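You operate a simulated robot arm through the tools that you are given. There is no shell and no other tool.

Carry out the task below with a simulated robot arm. There is one attempt and no reset: what you move stays moved.

TASK
Cool the steaming soak with cold to the yellow line, then press both rags and lay them on the ledge.
Fine: The soak is at 58 C: no hand goes in while it is over 50 C; run the cold in first. Press each rag on the slope till it is only damp, shut the tap and spill nothing.
Where things are to end (x, y in the base frame): white rag within 6 cm of [50, 52]; yellow rag within 6 cm of [68, 52].

Only the result counts: the job must be done as asked and must still hold three seconds after the hand-in. Knocking over, shifting, dropping, spilling or breaking anything else fails it.

THE ROBOT
A 7-joint arm with a two-finger parallel gripper, fixed in place. Base frame: the origin is on the floor under the middle of its stand, x ahead of it, y to its left, z up. Lengths are in cm, angles in rad, forces in N, time in s.
With the tool pointing down near the work surface it reaches from about 10 to 86 cm from the base axis. Its first joint turns from -2.007 to 2.007 rad. Payload 3.91 kg.
Tool frame: the origin (TCP) lies between the finger pads and is the grasp point; the fingertips stand 3 cm ahead of it; z points along the fingers, y is the line along which they close. Largest opening 11 cm; finger width 2, thickness 1; the body of the gripper, 4.8 by 11.2 cm, starts 5.5 cm behind the TCP.
Orientation is told as [roll, pitch, yaw] about the base's x, y, z axes, in that order, counted from this pose: with the fingers straight down and closing along the base's y, the tool's x points along the base's -x, its y along +y and its z along -z.

THE INTERFACE
- The arm moves only by the tool servo_tool. Its argument "motion" is a list of rows, each a list of 7 numbers: the shift along the tool's x, y, z in m, then the turn, a rotation vector about the tool's x, y, z in rad, then the closure, from 0 (fully open) to 1 (shut). In form: [[dx, dy, dz, rx, ry, rz, fingers], ...]. A call has 1 to 20 rows; each row is the pose to reach, as a shift and turn from the pose commanded when the call began, along the tool's axes at that moment. Rows are played at 5 a second. More than 5 cm and 0.15 rad between two rows, or a gripper value outside its range, and nothing of the call is played. Where a pose cannot be reached the arm comes as near as it can. A force on the tool above 60 N (or 10 N above the force at the start of the call, whichever is more), or a blocked arm, ends the call early, and 0.2 s more pass. Each finger travels about 15.3 cm/s and halts on what it meets, pressing with about 41 N; the grip force reading is that of the motor and also rises with nothing between the fingers. The clock runs only during rows and for 0.2 s after the last one: add rows that repeat a pose to give the fingers time. It gives the time, the measured TCP pose, the force on the tool (base axes), the opening and the grip force at its end, in the units of the frame above (readings bear some noise), with the torque about the TCP (base axes, N m) and any sound that the robot's microphone picked up.
- Cameras (640 x 400 px; columns grow to the right, rows downward): "scene" is fixed at [4.09, 48.35, 144.75]; the picture's right is [-0.55, -0.83, 0.00], its down [-0.51, 0.34, -0.79] and it looks along [0.66, -0.44, -0.62] (base axes); focal length 235 px, centre (320, 200). "wrist" rides on the gripper at [7.2, 1.7, -10.3] in the tool frame; the picture's right is [-0.23, 0.97, 0.00], its down [-0.76, -0.18, -0.62] and it looks along [-0.61, -0.14, 0.78] (tool axes); focal length 222 px, centre (320, 200).
- camera(camera): a new picture of that camera. It takes no simulated time.
- slide_trunk(by): slides the trunk up (or, below 0, down) by that many cm; the arm rides with it, the base frame stays. It gives what a move gives, with no picture.
- probe_pixels(camera, pixels): for up to 12 pixels [column, row] of the newest picture of that camera ("zoom" is the newest enlarged one), the place [x, y, z] in the base frame of the surface seen there, good to about 0.2 cm, but the place of the scene camera against the robot may be out by one fixed shift of up to 2.5 cm in any direction. It takes no simulated time.
- zoom(camera, box): a new picture of the part [left, top, right, bottom] of that camera's present view, enlarged. It takes no simulated time.
- job_done(): hands the job in; it is judged then, once.

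Unless the task says otherwise, let go and move clear before handing in.

The tools are called after "Call:" as a command line: name --pt "numbers of a row" for each row, then --argument value for the rest, lists and objects as JSON in quotes. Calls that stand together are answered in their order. servo_tool: Moves the arm, as the interface text tells. Its arguments: {"type":"object","properties":{"motion":{"type":"array","items":{"type":"array","items":{"type":"number"}}}},"required":["motion"]} The other tools are called the same way: slide_trunk (by) moves the trunk up or down; camera (camera) takes a picture; probe_pixels (camera, pixels) gives the place of the surface under pixels of a picture; zoom (camera, box) takes an enlarged picture of a part of a camera's view; job_done () hands the job in.

At the start:

```text
time: 0.0
position: [46.09, 13.46, 124.53]
tcp_rot: [-0.001, 0.001, 0.001]
contact_force: [-0.9, -0.4, 0.4]
wrist_torque: [-0.02, -0.01, 0.03]
finger_gap: 11.02
grip_force: 0.2
trunk travel left (down, up): [-77.5, 21.5]
```

scene: 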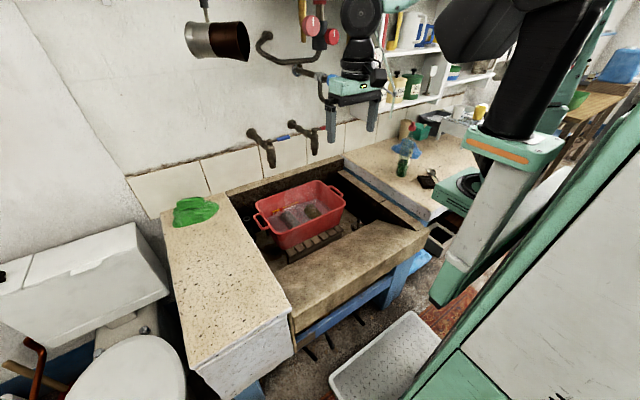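
wrist: 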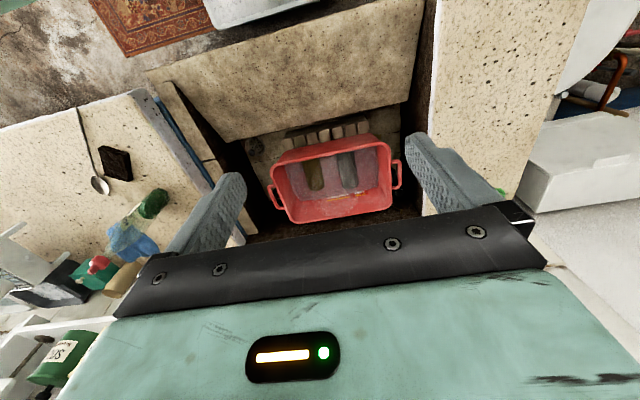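

The scene picture shows a sink with a red tub (about pixel 305,213), two taps on the wall (about 262,145 and 305,135), and counters on both sides. I'll zoom in for details before moving.

Call:
zoom --camera "scene" --box '[220, 100, 460, 270]'

Call:
zoom --camera "wrist" --box '[220, 80, 460, 240]'

Call:
probe_pixels --camera "scene" --pixels '[[262, 145], [305, 135], [270, 160], [315, 150], [290, 215], [315, 210], [195, 212], [230, 260], [360, 260], [400, 170], [380, 200], [345, 180]]'

```text
2.35 times, centred on (340, 185) of scene
```

zoom: 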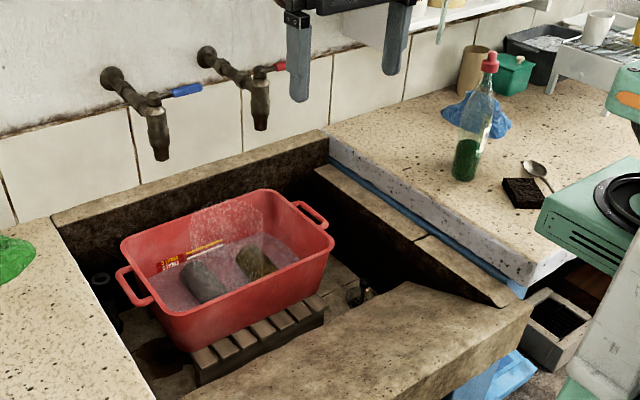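

```text
2.50 times, centred on (340, 160) of wrist
```

zoom: 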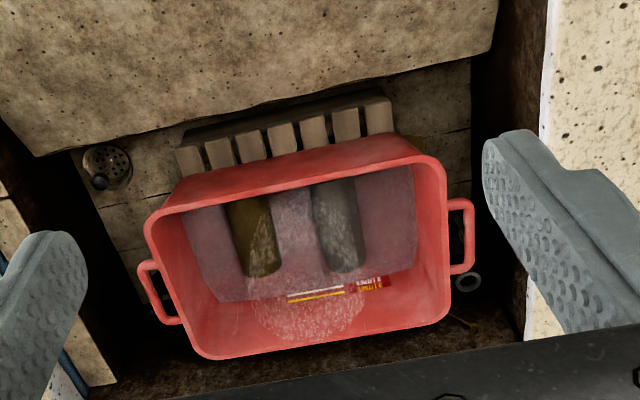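

```text
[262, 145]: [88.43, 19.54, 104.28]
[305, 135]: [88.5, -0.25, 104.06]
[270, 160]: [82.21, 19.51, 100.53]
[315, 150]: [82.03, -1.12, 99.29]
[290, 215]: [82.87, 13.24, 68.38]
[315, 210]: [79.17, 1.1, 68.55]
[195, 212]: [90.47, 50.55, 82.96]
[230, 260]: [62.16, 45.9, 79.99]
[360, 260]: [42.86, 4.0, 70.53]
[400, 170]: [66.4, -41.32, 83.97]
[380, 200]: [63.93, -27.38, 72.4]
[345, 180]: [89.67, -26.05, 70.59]
```

The blue-levered cold tap is at zoom pixel (150,100) and the red hot one at (250,80); the tub shows a white and a yellow line on its inside wall at wrist-zoom (315,293). I'll zoom tighter on the taps, tub and the slopes.

Call:
zoom --camera "scene" --box '[235, 110, 345, 180]'

Call:
probe_pixels --camera "zoom" --pixels '[[80, 120], [150, 170], [200, 240], [200, 190], [200, 150], [245, 120], [255, 112], [300, 95], [325, 80], [390, 190], [430, 75], [200, 265]]'

Call:
zoom --camera "scene" --box '[240, 170, 360, 270]'

```text
5.71 times, centred on (290, 145) of scene
```

zoom: 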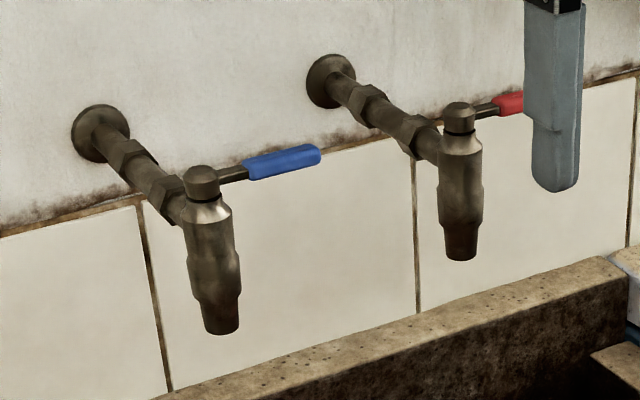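

```text
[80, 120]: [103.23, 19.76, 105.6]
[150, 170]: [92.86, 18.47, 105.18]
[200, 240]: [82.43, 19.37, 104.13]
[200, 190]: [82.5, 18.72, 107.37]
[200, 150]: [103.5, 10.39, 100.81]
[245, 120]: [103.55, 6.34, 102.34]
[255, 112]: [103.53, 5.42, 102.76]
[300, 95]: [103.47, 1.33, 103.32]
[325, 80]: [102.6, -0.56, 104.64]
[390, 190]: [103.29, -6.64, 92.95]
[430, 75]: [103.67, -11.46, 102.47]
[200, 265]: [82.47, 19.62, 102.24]
```

```text
4.00 times, centred on (300, 220) of scene
```

zoom: 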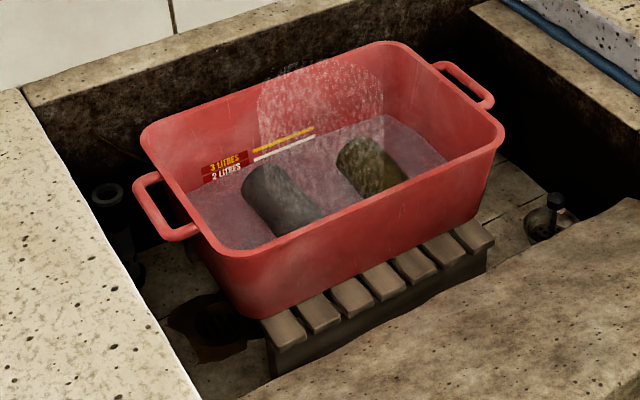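

The tub has "3 LITRES" (yellow) and "2 LITRES" (white) lines at zoom (230,160), with the water at about the white line. I'll probe tub rim, water, rags and the surroundings from this zoom.

Call:
probe_pixels --camera "zoom" --pixels '[[145, 135], [385, 45], [500, 135], [205, 250], [150, 205], [480, 95], [280, 132], [280, 152], [225, 215], [290, 200], [370, 165], [330, 240]]'

Call:
zoom --camera "scene" --box '[320, 150, 460, 270]'

Call:
zoom --camera "scene" --box '[160, 170, 440, 400]'

```text
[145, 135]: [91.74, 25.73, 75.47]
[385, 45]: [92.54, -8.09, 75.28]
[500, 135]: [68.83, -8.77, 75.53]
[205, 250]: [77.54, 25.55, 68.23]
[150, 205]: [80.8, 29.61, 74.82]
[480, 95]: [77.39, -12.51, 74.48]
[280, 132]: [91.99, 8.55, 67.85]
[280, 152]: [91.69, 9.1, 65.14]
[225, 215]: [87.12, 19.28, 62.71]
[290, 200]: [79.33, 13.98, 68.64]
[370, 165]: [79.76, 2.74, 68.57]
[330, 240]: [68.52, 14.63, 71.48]
```

```text
3.33 times, centred on (390, 210) of scene
```

zoom: 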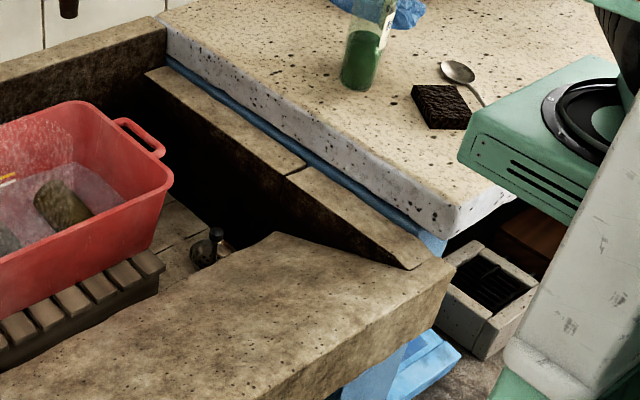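

```text
1.74 times, centred on (300, 285) of scene
```

zoom: 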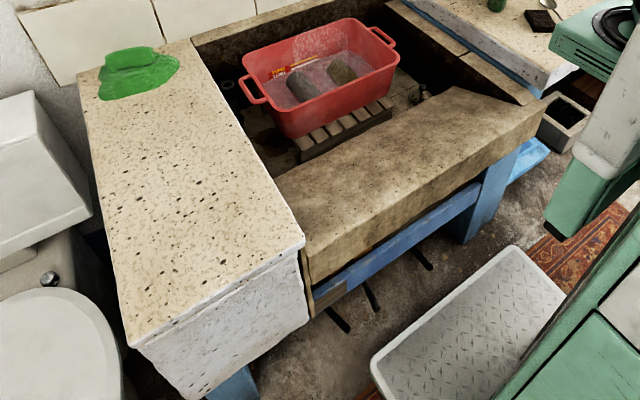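

The sink's broad front slab (scene pixels ~(290–420, 235–300)) looks like the sloped washing board. I'll probe points across it to measure its slope, and the left ledge.

Call:
probe_pixels --camera "scene" --pixels '[[390, 232], [405, 240], [420, 245], [340, 255], [350, 270], [360, 280], [300, 275], [310, 290], [320, 305], [375, 245], [385, 255], [395, 262]]'

Call:
probe_pixels --camera "wrist" --pixels '[[150, 73], [280, 60], [300, 30], [320, 100], [200, 120], [400, 60], [410, 10], [480, 60], [480, 180], [340, 180], [250, 120], [318, 175]]'

Call:
probe_pixels --camera "scene" --pixels '[[180, 250], [230, 300], [265, 310], [200, 340], [230, 230], [170, 215], [240, 210], [290, 325], [205, 370], [210, 200], [240, 250], [280, 300]]'

```text
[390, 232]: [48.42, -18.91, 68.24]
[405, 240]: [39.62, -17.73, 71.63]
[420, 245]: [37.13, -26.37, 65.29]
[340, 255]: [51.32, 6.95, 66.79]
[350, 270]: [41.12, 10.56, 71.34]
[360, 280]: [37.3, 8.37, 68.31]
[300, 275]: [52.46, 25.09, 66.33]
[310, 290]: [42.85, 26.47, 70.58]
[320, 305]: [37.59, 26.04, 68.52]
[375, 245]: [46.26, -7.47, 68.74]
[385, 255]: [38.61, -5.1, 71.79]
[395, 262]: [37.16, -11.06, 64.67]
```

```text
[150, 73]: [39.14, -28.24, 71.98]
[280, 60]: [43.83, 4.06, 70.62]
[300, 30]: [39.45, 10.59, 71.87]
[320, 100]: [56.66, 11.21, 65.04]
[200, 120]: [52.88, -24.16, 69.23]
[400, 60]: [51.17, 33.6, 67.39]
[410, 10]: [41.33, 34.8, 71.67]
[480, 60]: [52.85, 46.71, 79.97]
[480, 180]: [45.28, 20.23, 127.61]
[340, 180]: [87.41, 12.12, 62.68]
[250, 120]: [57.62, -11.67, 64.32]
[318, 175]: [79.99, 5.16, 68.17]
```

```text
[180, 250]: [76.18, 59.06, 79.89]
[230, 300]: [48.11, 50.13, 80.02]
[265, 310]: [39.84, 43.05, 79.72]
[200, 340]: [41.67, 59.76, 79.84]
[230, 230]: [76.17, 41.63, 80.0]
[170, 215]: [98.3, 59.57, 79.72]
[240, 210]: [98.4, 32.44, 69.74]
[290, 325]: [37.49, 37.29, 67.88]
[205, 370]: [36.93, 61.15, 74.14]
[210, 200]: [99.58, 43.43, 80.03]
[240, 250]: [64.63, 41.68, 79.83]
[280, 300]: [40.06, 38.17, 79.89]
```

The slab slopes down into the sink (z 71.8 at x≈39 down to ~65 at x≈57), so that's the pressing slope. Next I examine the tap levers more closely (blue lever around scene pixel 283,138).

Call:
zoom --camera "scene" --box '[256, 120, 300, 150]'

Call:
probe_pixels --camera "zoom" --pixels '[[130, 240], [190, 225], [240, 205], [290, 190], [340, 170], [380, 160], [420, 160], [170, 300], [500, 200], [170, 215], [180, 380]]'

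```text
13.33 times, centred on (278, 135) of scene
```

zoom: 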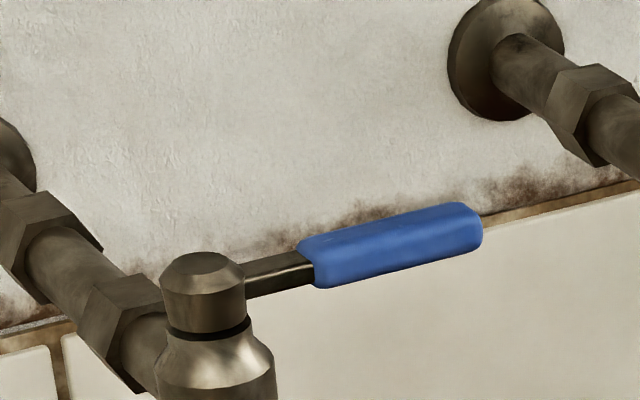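

```text
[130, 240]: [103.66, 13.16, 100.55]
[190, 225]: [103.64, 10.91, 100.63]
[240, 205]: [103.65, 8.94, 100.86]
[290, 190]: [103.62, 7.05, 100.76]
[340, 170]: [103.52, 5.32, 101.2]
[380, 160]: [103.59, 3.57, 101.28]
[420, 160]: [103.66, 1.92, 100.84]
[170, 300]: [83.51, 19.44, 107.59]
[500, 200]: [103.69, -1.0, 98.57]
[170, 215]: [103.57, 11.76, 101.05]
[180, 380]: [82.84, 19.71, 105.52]
```

Call:
probe_pixels --camera "zoom" --pixels '[[205, 270], [205, 300], [280, 275], [320, 265], [360, 250], [400, 240], [440, 230], [475, 225], [390, 222], [390, 270], [205, 255], [470, 245]]'

Call:
zoom --camera "scene" --box '[230, 0, 430, 130]'

```text
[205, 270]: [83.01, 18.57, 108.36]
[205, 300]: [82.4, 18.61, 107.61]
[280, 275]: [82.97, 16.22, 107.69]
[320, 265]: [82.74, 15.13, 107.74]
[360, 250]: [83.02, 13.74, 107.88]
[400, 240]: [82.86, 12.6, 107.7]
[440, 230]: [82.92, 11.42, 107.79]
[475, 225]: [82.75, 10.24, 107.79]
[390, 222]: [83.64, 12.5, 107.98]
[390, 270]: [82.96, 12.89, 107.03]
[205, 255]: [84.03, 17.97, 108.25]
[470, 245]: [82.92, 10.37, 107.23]
```

```text
3.08 times, centred on (330, 65) of scene
```

zoom: 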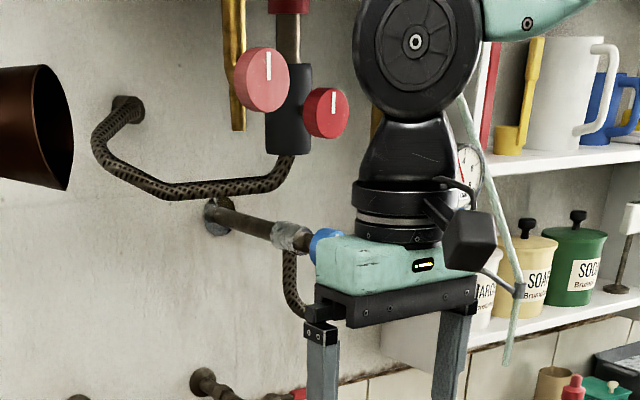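

The blue lever lies along -y from y≈17 to 10 at x≈83, z≈107.6, pivoting at about (83.5,18.8). I'll probe the pipes, hose and pot above the taps for clearance.

Call:
probe_pixels --camera "zoom" --pixels '[[20, 120], [60, 130], [100, 150], [200, 190], [270, 180], [250, 225], [290, 238], [325, 235], [290, 290], [262, 80], [325, 112], [240, 100]]'

Call:
probe_pixels --camera "scene" --pixels '[[216, 40], [190, 35], [235, 60], [205, 8], [300, 5], [303, 60], [410, 145], [400, 165], [425, 178], [380, 110], [405, 125], [440, 115]]'

```text
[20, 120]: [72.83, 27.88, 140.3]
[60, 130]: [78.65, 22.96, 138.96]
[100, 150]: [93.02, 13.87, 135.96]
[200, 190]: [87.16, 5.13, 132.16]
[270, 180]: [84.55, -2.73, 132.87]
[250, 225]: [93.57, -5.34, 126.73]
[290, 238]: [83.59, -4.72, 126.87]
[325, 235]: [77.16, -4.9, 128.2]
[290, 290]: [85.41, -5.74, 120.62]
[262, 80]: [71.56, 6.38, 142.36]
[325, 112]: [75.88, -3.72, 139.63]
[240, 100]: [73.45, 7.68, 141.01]
```

```text
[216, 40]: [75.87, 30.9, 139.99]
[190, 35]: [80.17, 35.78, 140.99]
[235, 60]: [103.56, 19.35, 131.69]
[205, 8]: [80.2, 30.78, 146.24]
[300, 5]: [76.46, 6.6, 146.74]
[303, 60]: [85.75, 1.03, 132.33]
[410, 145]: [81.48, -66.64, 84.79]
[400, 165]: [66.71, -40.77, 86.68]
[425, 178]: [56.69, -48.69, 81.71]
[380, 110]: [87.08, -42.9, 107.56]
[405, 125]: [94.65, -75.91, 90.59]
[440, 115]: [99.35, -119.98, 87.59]
```

The pot (z≈135–141), hose (z≈132) and pipe (z≈127) hang above the taps, so I'll come at the lever with the tool horizontal from the front at z≈107. First I tip the tool halfway while moving forward a little.

Call:
servo_tool --pt "-0.01 0 0.01 0 -0.14 0 0" --pt "-0.02 0 0.02 0 -0.28 0 0" --pt "-0.03 0 0.03 0 -0.42 0 0" --pt "-0.04 0 0.04 0 -0.56 0 0" --pt "-0.05 0 0.05 0 -0.7 0 0" --pt "-0.06 0 0.06 0 -0.84 0 0" --pt "-0.06 0 0.06 0 -0.84 0 0"

Call:
camera --camera "scene"

Call:
camera --camera "wrist"

```text
time: 1.6
position: [52.22, 13.66, 118.41]
tcp_rot: [0.0, -0.84, 0.001]
contact_force: [0.3, 0.6, 0.6]
wrist_torque: [0.01, 0.02, 0.02]
finger_gap: 11.02
grip_force: 0.1
trunk travel left (down, up): [-77.5, 21.5]
```

```text
taken
```

scene: 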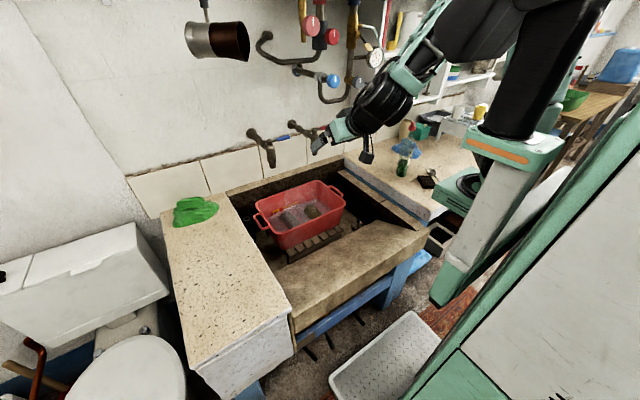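

```text
taken
```

wrist: 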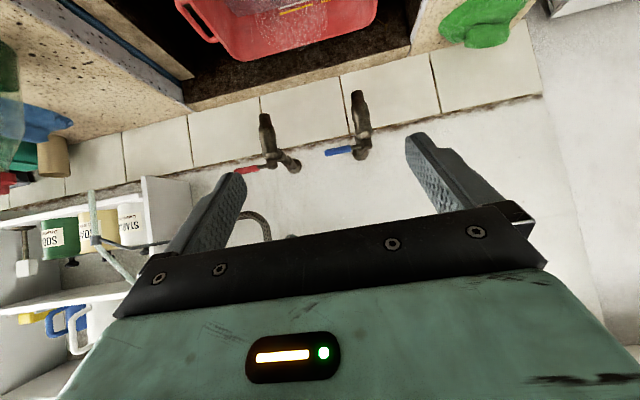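

The tilt worked and the wrist picture now shows both taps upside-down: blue lever at about (340,151), red at (248,169). I'll zoom and probe the blue lever in the wrist frame to get its true place.

Call:
zoom --camera "wrist" --box '[220, 80, 400, 190]'

Call:
probe_pixels --camera "zoom" --pixels '[[385, 255], [400, 252], [420, 250], [450, 250], [470, 245], [500, 250], [490, 130], [505, 200], [495, 60], [60, 320], [110, 315], [180, 280]]'

```text
3.56 times, centred on (310, 135) of wrist
```

zoom: 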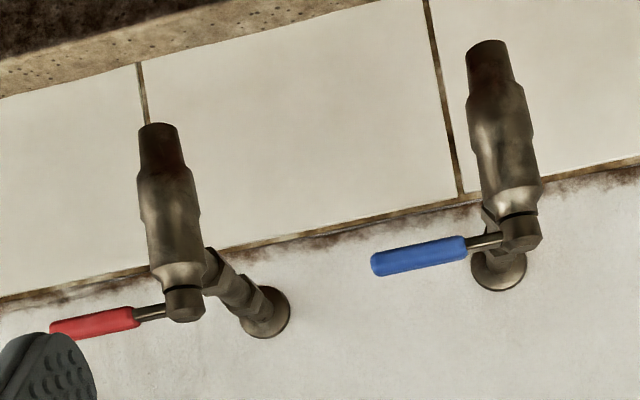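

```text
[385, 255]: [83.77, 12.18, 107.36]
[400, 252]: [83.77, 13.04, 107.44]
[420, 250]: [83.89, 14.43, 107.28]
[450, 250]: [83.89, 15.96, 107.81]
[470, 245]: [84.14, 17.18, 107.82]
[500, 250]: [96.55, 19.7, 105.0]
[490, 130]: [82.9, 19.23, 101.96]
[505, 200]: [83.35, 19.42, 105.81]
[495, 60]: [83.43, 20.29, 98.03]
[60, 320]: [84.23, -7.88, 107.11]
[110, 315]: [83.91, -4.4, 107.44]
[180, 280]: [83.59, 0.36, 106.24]
```

The wrist picture puts the blue lever at x≈84, y 11.3–16.8, z≈107.5 (the scene camera reads about 0.9 cm low in x and y). I'll finish tipping the tool to horizontal at about (60,13.7,110).

Call:
servo_tool --pt "0.001 0 0.018 0 -0.12 0 0" --pt "0.002 0 0.036 0 -0.24 0 0" --pt "0.003 0 0.054 0 -0.36 0 0" --pt "0.004 0 0.072 0 -0.48 0 0" --pt "0.005 0 0.09 0 -0.6 0 0" --pt "0.006 0 0.11 0 -0.73 0 0" --pt "0.006 0 0.11 0 -0.73 0 0"

Call:
camera --camera "scene"

```text
time: 3.2
position: [60.09, 13.64, 110.67]
tcp_rot: [2.527, -1.57, -2.527]
contact_force: [-0.2, 0.3, -0.1]
wrist_torque: [0.07, -0.02, -0.01]
finger_gap: 10.98
grip_force: 0.0
trunk travel left (down, up): [-77.5, 21.5]
```

```text
taken
```

scene: 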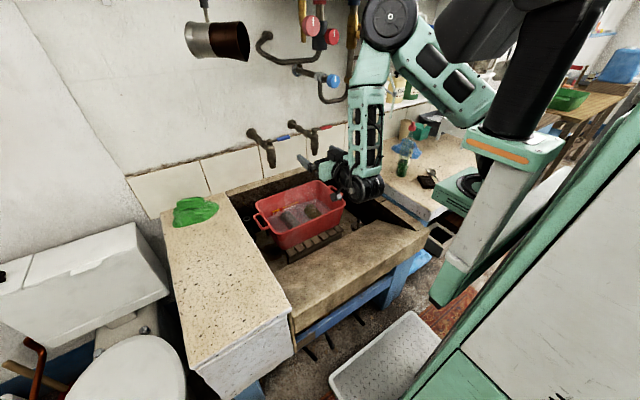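

The tool is horizontal, but the elbow at pixel (390,20) now stands up high near the wall fittings. I'll probe the arm's position to judge clearance before going forward.

Call:
probe_pixels --camera "scene" --pixels '[[390, 18], [370, 15], [415, 25], [372, 75], [368, 150], [370, 190], [350, 160], [465, 90], [470, 20], [530, 70], [330, 160], [350, 110]]'

Call:
zoom --camera "scene" --box '[260, 0, 560, 210]'

```text
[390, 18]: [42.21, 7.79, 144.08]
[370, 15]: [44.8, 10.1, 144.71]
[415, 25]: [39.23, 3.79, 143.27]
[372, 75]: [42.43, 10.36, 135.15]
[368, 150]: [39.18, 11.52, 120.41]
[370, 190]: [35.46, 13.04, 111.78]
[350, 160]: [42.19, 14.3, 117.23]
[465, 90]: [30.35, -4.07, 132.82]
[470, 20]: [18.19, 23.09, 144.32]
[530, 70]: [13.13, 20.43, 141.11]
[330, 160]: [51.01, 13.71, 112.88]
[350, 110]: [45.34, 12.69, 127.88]
```

```text
1.90 times, centred on (410, 105) of scene
```

zoom: 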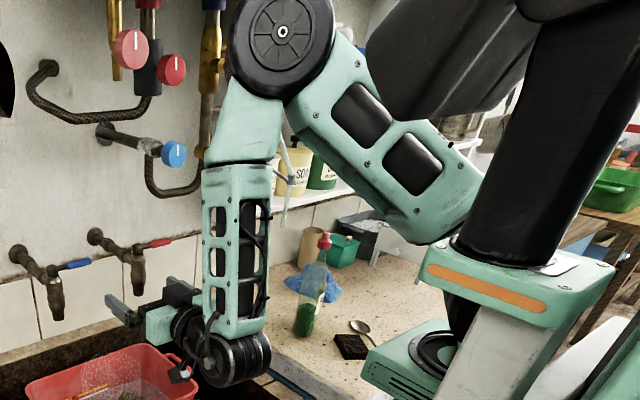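

The elbow is at about (44,9,144), well short of the fittings at x≥71, so moving forward is clear. I'll roll the tool -90° so the fingers close vertically, and go to about (68,13.2,107.5).

Call:
servo_tool --pt "0.003 0 0.007 0 0 -0.14 0" --pt "0.006 0 0.014 0 0 -0.28 0" --pt "0.009 -0.001 0.021 0 0 -0.42 0" --pt "0.012 -0.001 0.028 0 0 -0.56 0" --pt "0.015 -0.002 0.035 0 0 -0.7 0" --pt "0.018 -0.002 0.042 0 0 -0.84 0" --pt "0.021 -0.003 0.049 0 0 -0.98 0" --pt "0.024 -0.003 0.056 0 0 -1.12 0" --pt "0.027 -0.004 0.063 0 0 -1.26 0" --pt "0.03 -0.004 0.07 0 0 -1.4 0" --pt "0.032 -0.005 0.08 0 0 -1.5708 0" --pt "0.032 -0.005 0.08 0 0 -1.5708 0"

Call:
camera --camera "wrist"

Call:
camera --camera "scene"

```text
refused: row 11 steps farther than a row can; nothing moved
```

```text
taken
```

wrist: 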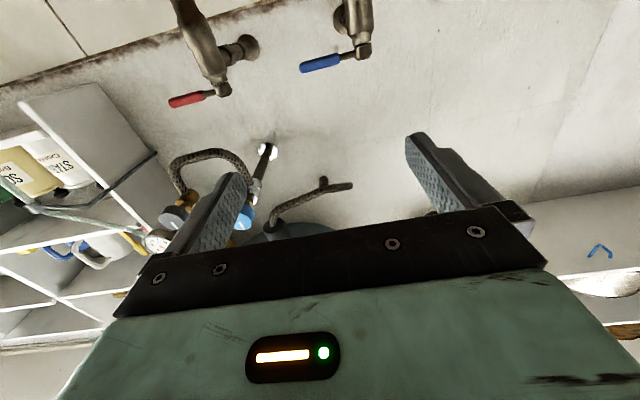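

```text
taken
```

scene: 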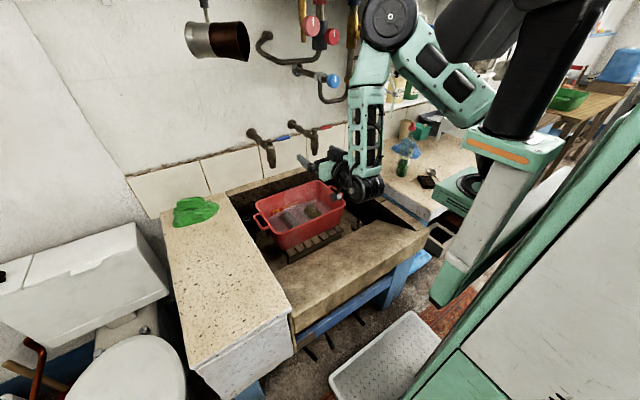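

The last row stepped 0.17 rad, so the call was refused and nothing moved. I'll repeat with even steps of 0.143 rad.

Call:
servo_tool --pt "0.003 0 0.007 0 0 -0.143 0" --pt "0.006 0 0.014 0 0 -0.286 0" --pt "0.009 -0.001 0.021 0 0 -0.429 0" --pt "0.012 -0.001 0.028 0 0 -0.572 0" --pt "0.015 -0.002 0.035 0 0 -0.715 0" --pt "0.018 -0.002 0.042 0 0 -0.858 0" --pt "0.021 -0.003 0.049 0 0 -1.001 0" --pt "0.024 -0.003 0.056 0 0 -1.144 0" --pt "0.027 -0.004 0.063 0 0 -1.287 0" --pt "0.03 -0.004 0.07 0 0 -1.43 0" --pt "0.032 -0.005 0.08 0 0 -1.5708 0" --pt "0.032 -0.005 0.08 0 0 -1.5708 0"

Call:
camera --camera "wrist"

Call:
camera --camera "scene"

```text
time: 5.8
position: [68.0, 12.93, 107.48]
tcp_rot: [-1.57, 0.001, 1.571]
contact_force: [0.4, -0.6, -1.1]
wrist_torque: [0.01, -0.03, 0.03]
finger_gap: 10.99
grip_force: 0.0
trunk travel left (down, up): [-77.5, 21.5]
```

```text
taken
```

wrist: 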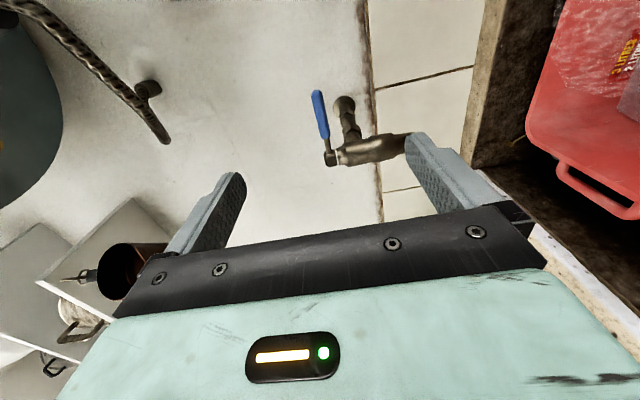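

```text
taken
```

scene: 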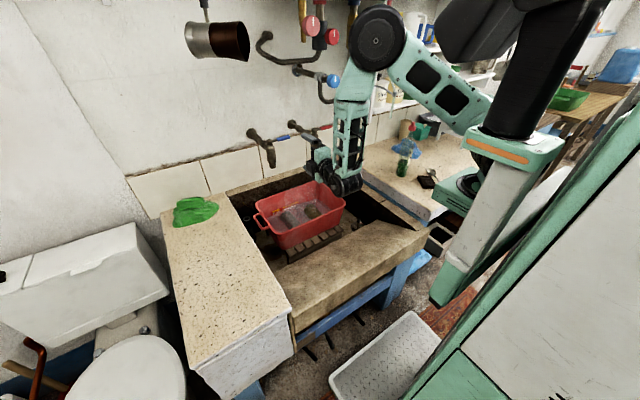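

The fingers now close vertically at (68,12.9,107.5), and the blue lever shows between them at wrist pixels (318,95)–(328,140). I'll probe it for an exact height.

Call:
probe_pixels --camera "wrist" --pixels '[[317, 95], [319, 108], [321, 120], [324, 132], [327, 143], [331, 158], [341, 156], [365, 150], [390, 147], [404, 145], [317, 91], [347, 105]]'

Call:
zoom --camera "wrist" --box '[280, 70, 440, 180]'

```text
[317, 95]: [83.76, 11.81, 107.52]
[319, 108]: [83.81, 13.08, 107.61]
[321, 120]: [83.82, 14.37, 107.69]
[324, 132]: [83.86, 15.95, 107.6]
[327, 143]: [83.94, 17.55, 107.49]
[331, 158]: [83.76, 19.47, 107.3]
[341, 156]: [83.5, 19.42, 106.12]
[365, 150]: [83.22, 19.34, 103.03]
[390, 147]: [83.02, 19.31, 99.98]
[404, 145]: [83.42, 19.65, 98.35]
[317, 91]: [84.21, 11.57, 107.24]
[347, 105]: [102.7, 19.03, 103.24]
```

```text
3.64 times, centred on (360, 125) of wrist
```

zoom: 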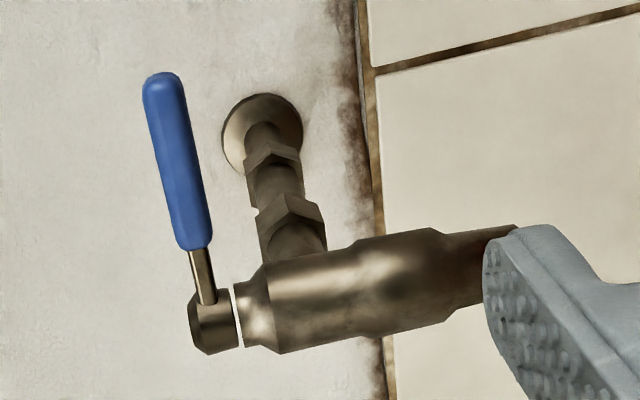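

The lever's centre line is at x≈84.5, z≈107.6, from y≈11.5 to 16.8, pivot at y≈19.5. I'll advance so the open fingers straddle it near the tip (TCP ≈ (83.6,12.7,107.6)).

Call:
servo_tool --pt "0.001 -0.001 0.025 0 0 0 0.3" --pt "0.002 -0.001 0.05 0 0 0 0.4" --pt "0.002 -0.001 0.075 0 0 0 0.5" --pt "0.002 -0.001 0.1 0 0 0 0.5" --pt "0.002 -0.001 0.125 0 0 0 0.5" --pt "0.002 -0.001 0.14 0 0 0 0.5" --pt "0.002 -0.001 0.156 0 0 0 0.5" --pt "0.002 -0.001 0.156 0 0 0 0.5"

Call:
camera --camera "wrist"

Call:
camera --camera "scene"

```text
time: 7.6
position: [83.59, 12.79, 107.59]
tcp_rot: [-1.57, 0.0, 1.571]
contact_force: [-1.0, -0.4, 0.4]
wrist_torque: [0.0, 0.01, 0.0]
finger_gap: 5.52
grip_force: 0.1
trunk travel left (down, up): [-77.5, 21.5]
```

```text
taken
```

wrist: 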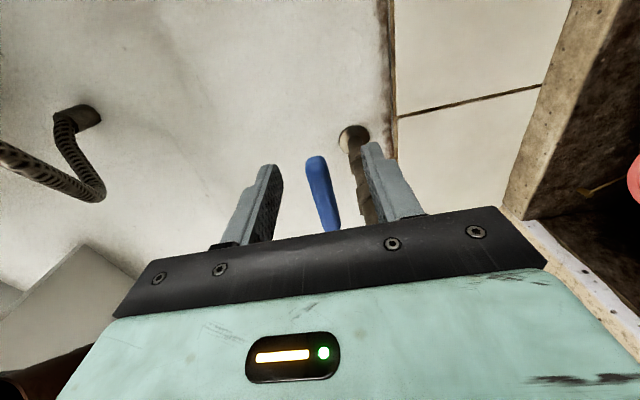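

```text
taken
```

scene: 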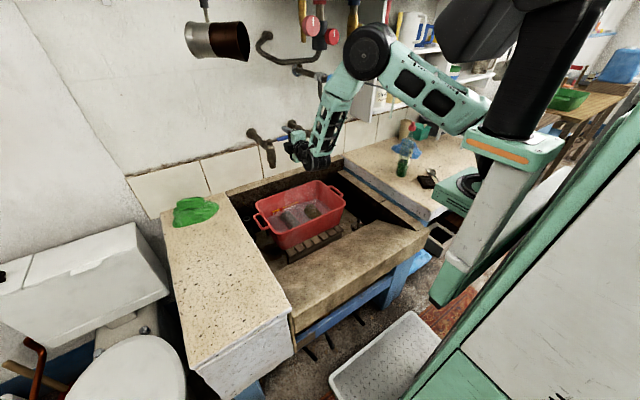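

The lever is between the fingers at wrist pixel (322,190). I'll close on it.

Call:
servo_tool --pt "0 0 0 0 0 0 0.8" --pt "0 0 0 0 0 0 1.0" --pt "0 0 0 0 0 0 1.0" --pt "0 0 0 0 0 0 1.0"

Call:
camera --camera "wrist"

```text
time: 8.6
position: [83.61, 12.91, 107.6]
tcp_rot: [-1.569, 0.0, 1.57]
contact_force: [1.2, 0.3, -0.1]
wrist_torque: [0.02, 0.01, -0.02]
finger_gap: 1.28
grip_force: 44.9
trunk travel left (down, up): [-77.5, 21.5]
```

```text
taken
```

wrist: 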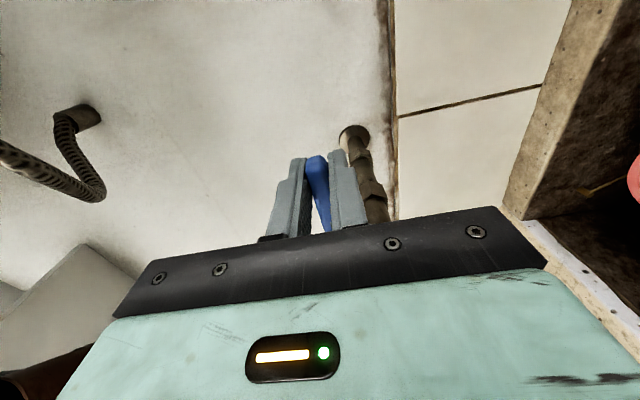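

I'm holding the lever (gap 1.28 cm). I'll try turning it about 15° toward the robot first and watch the force and the spout.

Call:
servo_tool --pt "-0.0003 0 -0.006 0 0.08 0 1.0" --pt "-0.001 0 -0.012 0 0.17 0 1.0" --pt "-0.0024 0 -0.018 0 0.26 0 1.0"

Call:
zoom --camera "scene" --box '[230, 110, 370, 260]'

Call:
camera --camera "wrist"

```text
time: 9.4
position: [81.72, 13.26, 107.49]
tcp_rot: [-1.572, 0.0, 1.313]
contact_force: [9.2, 11.2, -1.2]
wrist_torque: [0.0, -0.01, -0.26]
finger_gap: 1.28
grip_force: 45.2
trunk travel left (down, up): [-77.5, 21.5]
```

```text
2.67 times, centred on (300, 185) of scene
```

zoom: 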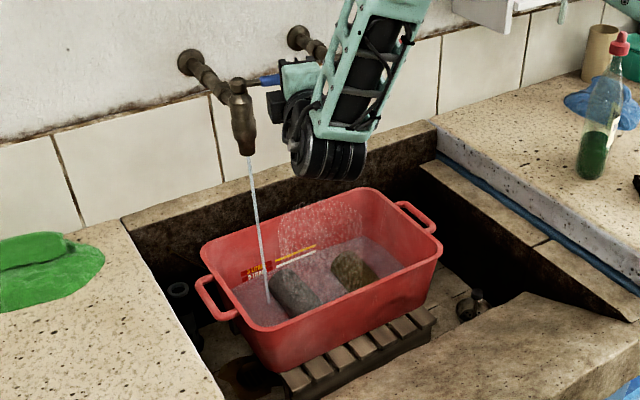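

```text
taken
```

wrist: 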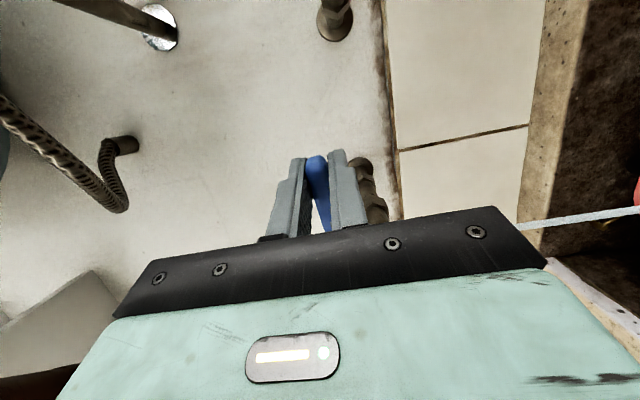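

Cold water now runs from the left spout (zoom pixel 258,220) into the tub. I'll hold the lever there for about 2 s and measure how fast the level rises toward the yellow line.

Call:
zoom --camera "scene" --box '[270, 190, 320, 225]'

Call:
servo_tool --pt "0 0 0 0 0 0 1.0" --pt "0 0 0 0 0 0 1.0" --pt "0 0 0 0 0 0 1.0" --pt "0 0 0 0 0 0 1.0" --pt "0 0 0 0 0 0 1.0" --pt "0 0 0 0 0 0 1.0" --pt "0 0 0 0 0 0 1.0" --pt "0 0 0 0 0 0 1.0"

Call:
zoom --camera "scene" --box '[270, 190, 320, 225]'

```text
11.43 times, centred on (295, 208) of scene
```

zoom: 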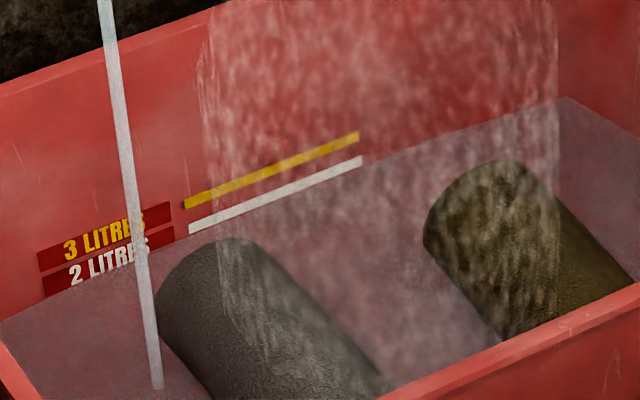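

```text
time: 11.2
position: [81.87, 13.38, 107.68]
tcp_rot: [-1.572, -0.001, 1.313]
contact_force: [11.1, 26.8, 3.5]
wrist_torque: [0.13, 0.01, -0.04]
finger_gap: 1.27
grip_force: 44.8
trunk travel left (down, up): [-77.5, 21.5]
```

```text
11.43 times, centred on (295, 208) of scene
```

zoom: 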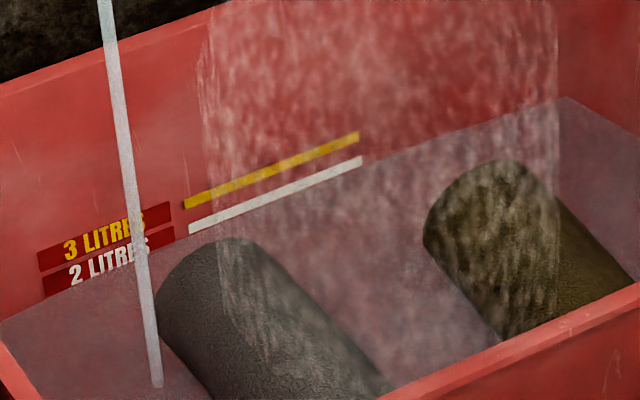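

The stream lands in the tub but 1.8 s made no visible change in level, and the 27 N sideways force shows my arc is slightly off. I'll correct the arc and open the lever further to about 45°.

Call:
servo_tool --pt "-0.0032 0 0.0001 0 0 0 1.0" --pt "-0.005 0 -0.0087 0 0.13 0 1.0" --pt "-0.0079 0 -0.0171 0 0.26 0 1.0" --pt "-0.0118 0 -0.0251 0 0.39 0 1.0" --pt "-0.0167 0 -0.0324 0 0.525 0 1.0"

Call:
zoom --camera "scene" --box '[230, 110, 370, 260]'

Call:
zoom --camera "scene" --box '[270, 190, 320, 225]'

```text
time: 12.4
position: [78.94, 15.44, 107.48]
tcp_rot: [-1.571, 0.001, 0.783]
contact_force: [-17.7, 3.4, 1.0]
wrist_torque: [0.09, -0.15, 0.98]
finger_gap: 1.27
grip_force: 45.1
trunk travel left (down, up): [-77.5, 21.5]
```

```text
2.67 times, centred on (300, 185) of scene
```

zoom: 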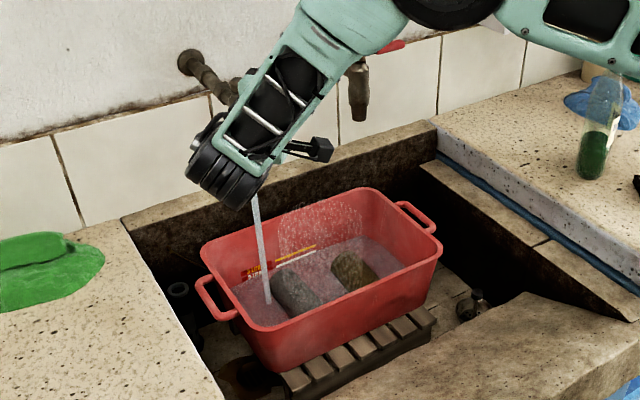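

```text
11.43 times, centred on (295, 208) of scene
```

zoom: 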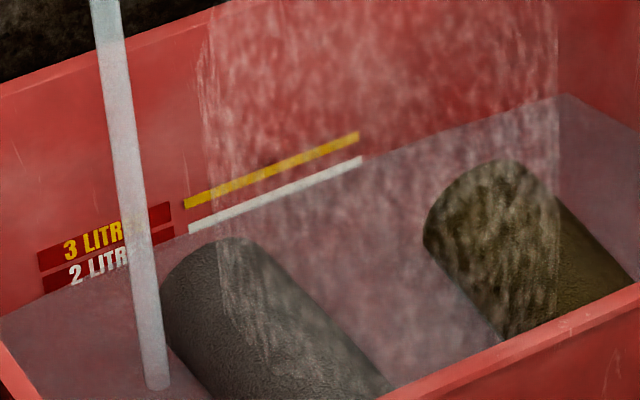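

The stream is now thicker and the water edge at the left of the zoom moved up slightly (row ~320 → 313). I'll hold for 2 s and look again.

Call:
servo_tool --pt "0 0 0 0 0 0 1.0" --pt "0 0 0 0 0 0 1.0" --pt "0 0 0 0 0 0 1.0" --pt "0 0 0 0 0 0 1.0" --pt "0 0 0 0 0 0 1.0" --pt "0 0 0 0 0 0 1.0" --pt "0 0 0 0 0 0 1.0" --pt "0 0 0 0 0 0 1.0" --pt "0 0 0 0 0 0 1.0"

Call:
zoom --camera "scene" --box '[270, 190, 320, 225]'

```text
time: 14.4
position: [78.91, 15.33, 107.55]
tcp_rot: [-1.571, -0.001, 0.784]
contact_force: [-23.3, -11.3, -6.1]
wrist_torque: [0.13, -0.02, 0.49]
finger_gap: 1.29
grip_force: 45.0
trunk travel left (down, up): [-77.5, 21.5]
```

```text
11.43 times, centred on (295, 208) of scene
```

zoom: 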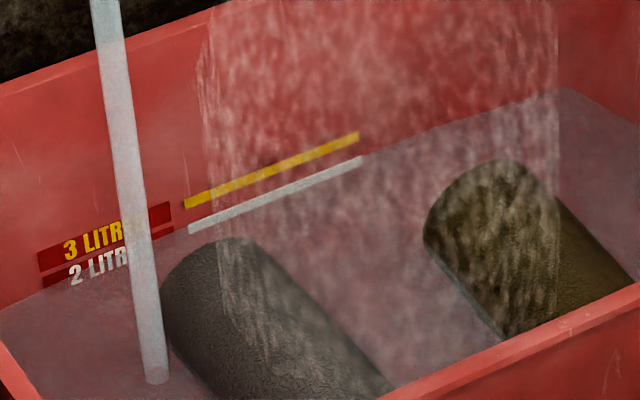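

The water edge climbed from about row 313 to 305 at the zoom's left in 2 s and is now about at the white line, with about 30 rows to go to yellow. I'll hold about 4 s more and check with a tighter zoom.

Call:
servo_tool --pt "0 0 0 0 0 0 1.0" --pt "0 0 0 0 0 0 1.0" --pt "0 0 0 0 0 0 1.0" --pt "0 0 0 0 0 0 1.0" --pt "0 0 0 0 0 0 1.0" --pt "0 0 0 0 0 0 1.0" --pt "0 0 0 0 0 0 1.0" --pt "0 0 0 0 0 0 1.0" --pt "0 0 0 0 0 0 1.0" --pt "0 0 0 0 0 0 1.0" --pt "0 0 0 0 0 0 1.0" --pt "0 0 0 0 0 0 1.0" --pt "0 0 0 0 0 0 1.0" --pt "0 0 0 0 0 0 1.0" --pt "0 0 0 0 0 0 1.0"

Call:
zoom --camera "scene" --box '[270, 190, 320, 225]'

Call:
zoom --camera "scene" --box '[280, 197, 308, 215]'

```text
time: 17.6
position: [79.03, 15.47, 107.62]
tcp_rot: [-1.568, -0.001, 0.784]
contact_force: [-22.1, -15.7, -9.3]
wrist_torque: [-0.03, 0.01, 0.2]
finger_gap: 1.29
grip_force: 45.2
trunk travel left (down, up): [-77.5, 21.5]
```

```text
11.43 times, centred on (295, 208) of scene
```

zoom: 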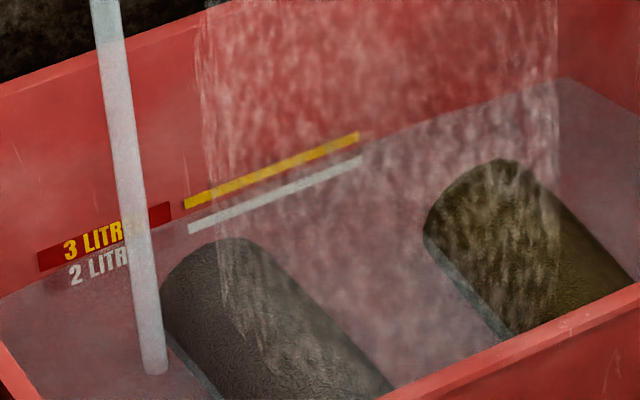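

```text
16.00 times, centred on (294, 206) of scene
```

zoom: 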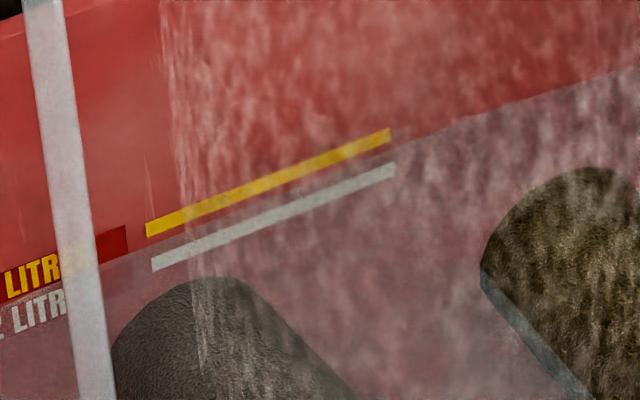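

The white line is now under water and the water edge lies just below the yellow line (16x zoom: edge near (420,138)). I'll zoom tighter to measure the gap exactly.

Call:
zoom --camera "scene" --box '[292, 196, 308, 206]'

Call:
zoom --camera "scene" --box '[282, 201, 298, 211]'

```text
16.00 times, centred on (300, 201) of scene
```

zoom: 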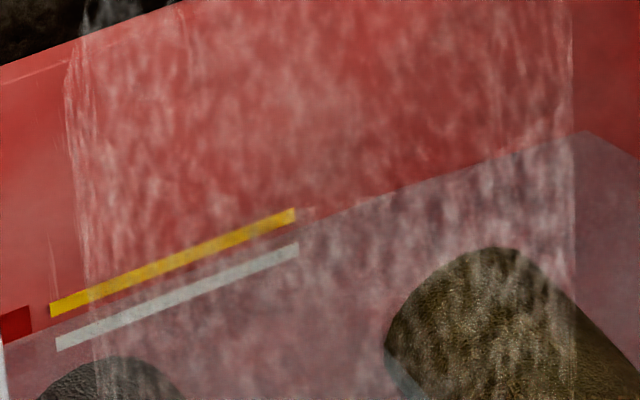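

```text
16.00 times, centred on (290, 206) of scene
```

zoom: 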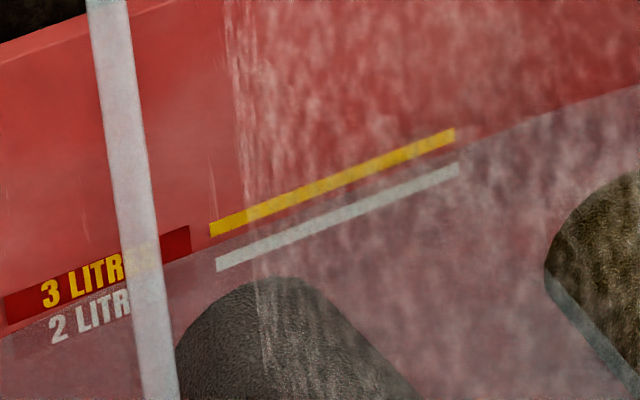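

The water edge sits about halfway between the white and yellow lines (about 13–20 px of the 35 px spacing remaining at 16x). I'll hold 2 s more and re-measure.

Call:
servo_tool --pt "0 0 0 0 0 0 1.0" --pt "0 0 0 0 0 0 1.0" --pt "0 0 0 0 0 0 1.0" --pt "0 0 0 0 0 0 1.0" --pt "0 0 0 0 0 0 1.0" --pt "0 0 0 0 0 0 1.0" --pt "0 0 0 0 0 0 1.0" --pt "0 0 0 0 0 0 1.0"

Call:
zoom --camera "scene" --box '[292, 196, 308, 206]'

Call:
zoom --camera "scene" --box '[282, 201, 298, 211]'

```text
time: 19.4
position: [78.95, 15.51, 107.55]
tcp_rot: [-1.57, 0.001, 0.784]
contact_force: [-21.0, -14.6, -8.7]
wrist_torque: [0.01, 0.0, 0.19]
finger_gap: 1.29
grip_force: 44.8
trunk travel left (down, up): [-77.5, 21.5]
```

```text
16.00 times, centred on (300, 201) of scene
```

zoom: 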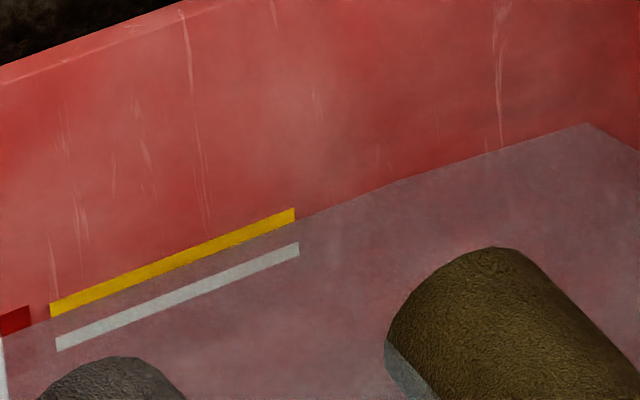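

```text
16.00 times, centred on (290, 206) of scene
```

zoom: 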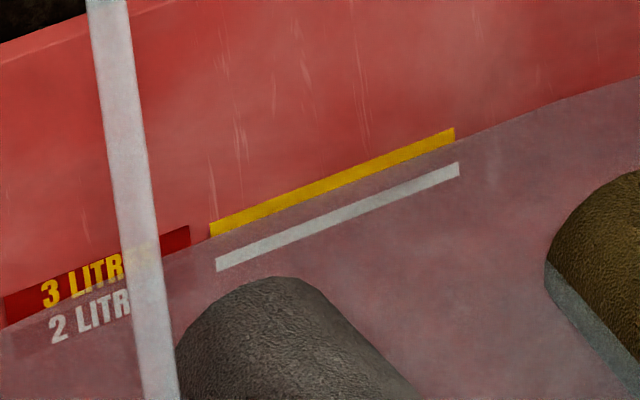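

The steam has stopped and the water edge touches the lower edge of the yellow line (16x zoom, (300,218)). I'll now throttle the lever back to about 15° so I can finish slowly.

Call:
servo_tool --pt "0.0021 0 0.0091 0 -0.13 0 1.0" --pt "0.0016 0 0.0182 0 -0.26 0 1.0" --pt "-0.0003 0 0.0271 0 -0.393 0 1.0" --pt "-0.0032 0 0.0357 0 -0.525 0 1.0"

Call:
zoom --camera "scene" --box '[230, 110, 370, 260]'

Call:
zoom --camera "scene" --box '[292, 196, 308, 206]'

Call:
zoom --camera "scene" --box '[282, 201, 298, 211]'

```text
time: 20.4
position: [81.99, 13.34, 107.7]
tcp_rot: [-1.569, -0.002, 1.312]
contact_force: [13.9, -1.4, -7.9]
wrist_torque: [-0.03, 0.19, -0.96]
finger_gap: 1.3
grip_force: 44.8
trunk travel left (down, up): [-77.5, 21.5]
```

```text
2.67 times, centred on (300, 185) of scene
```

zoom: 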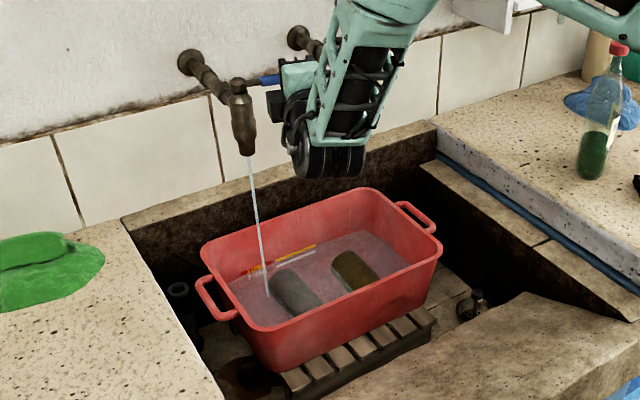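

```text
16.00 times, centred on (300, 201) of scene
```

zoom: 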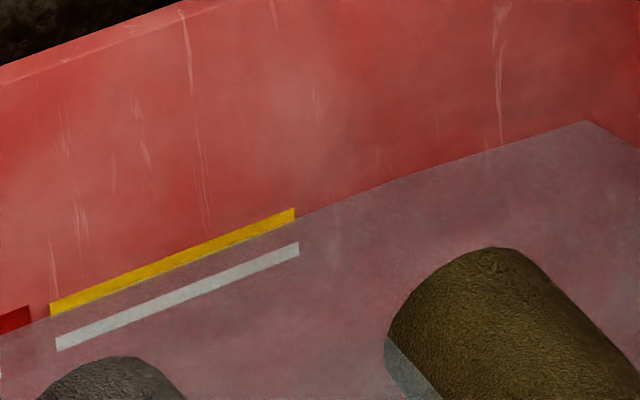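

```text
16.00 times, centred on (290, 206) of scene
```

zoom: 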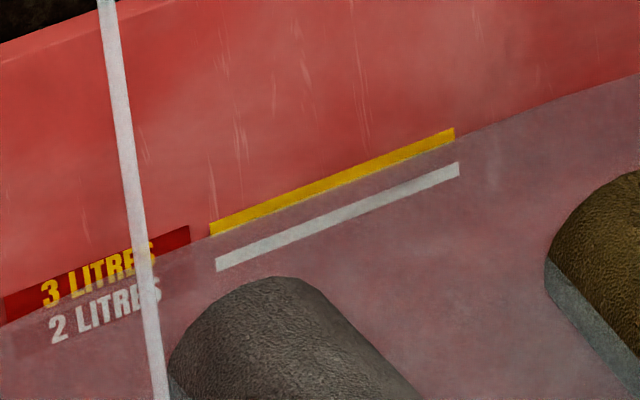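

The thin stream continues and the water edge is just into the bottom of the yellow band. I'll hold 2 s at this trickle and check again.

Call:
servo_tool --pt "0 0 0 0 0 0 1.0" --pt "0 0 0 0 0 0 1.0" --pt "0 0 0 0 0 0 1.0" --pt "0 0 0 0 0 0 1.0" --pt "0 0 0 0 0 0 1.0" --pt "0 0 0 0 0 0 1.0" --pt "0 0 0 0 0 0 1.0" --pt "0 0 0 0 0 0 1.0" --pt "0 0 0 0 0 0 1.0"

Call:
zoom --camera "scene" --box '[292, 196, 308, 206]'

Call:
zoom --camera "scene" --box '[282, 201, 298, 211]'

```text
time: 22.4
position: [82.01, 13.21, 107.53]
tcp_rot: [-1.572, 0.001, 1.311]
contact_force: [20.0, 4.4, 2.5]
wrist_torque: [0.0, -0.02, -1.21]
finger_gap: 1.27
grip_force: 44.7
trunk travel left (down, up): [-77.5, 21.5]
```

```text
16.00 times, centred on (300, 201) of scene
```

zoom: 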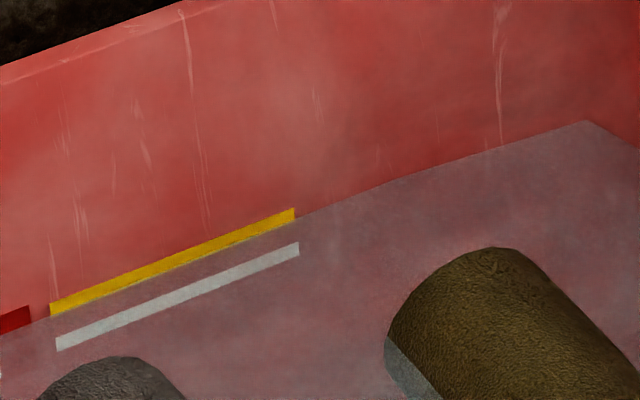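

```text
16.00 times, centred on (290, 206) of scene
```

zoom: 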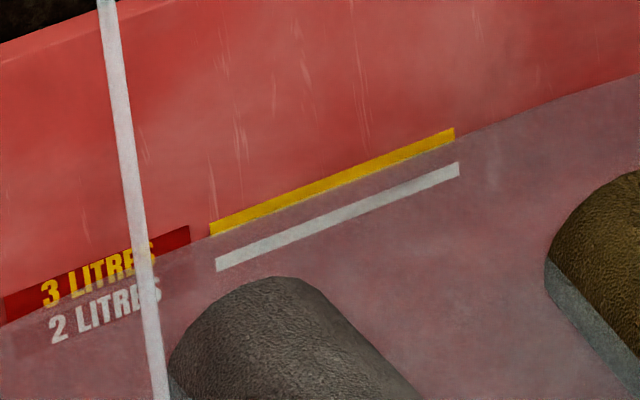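

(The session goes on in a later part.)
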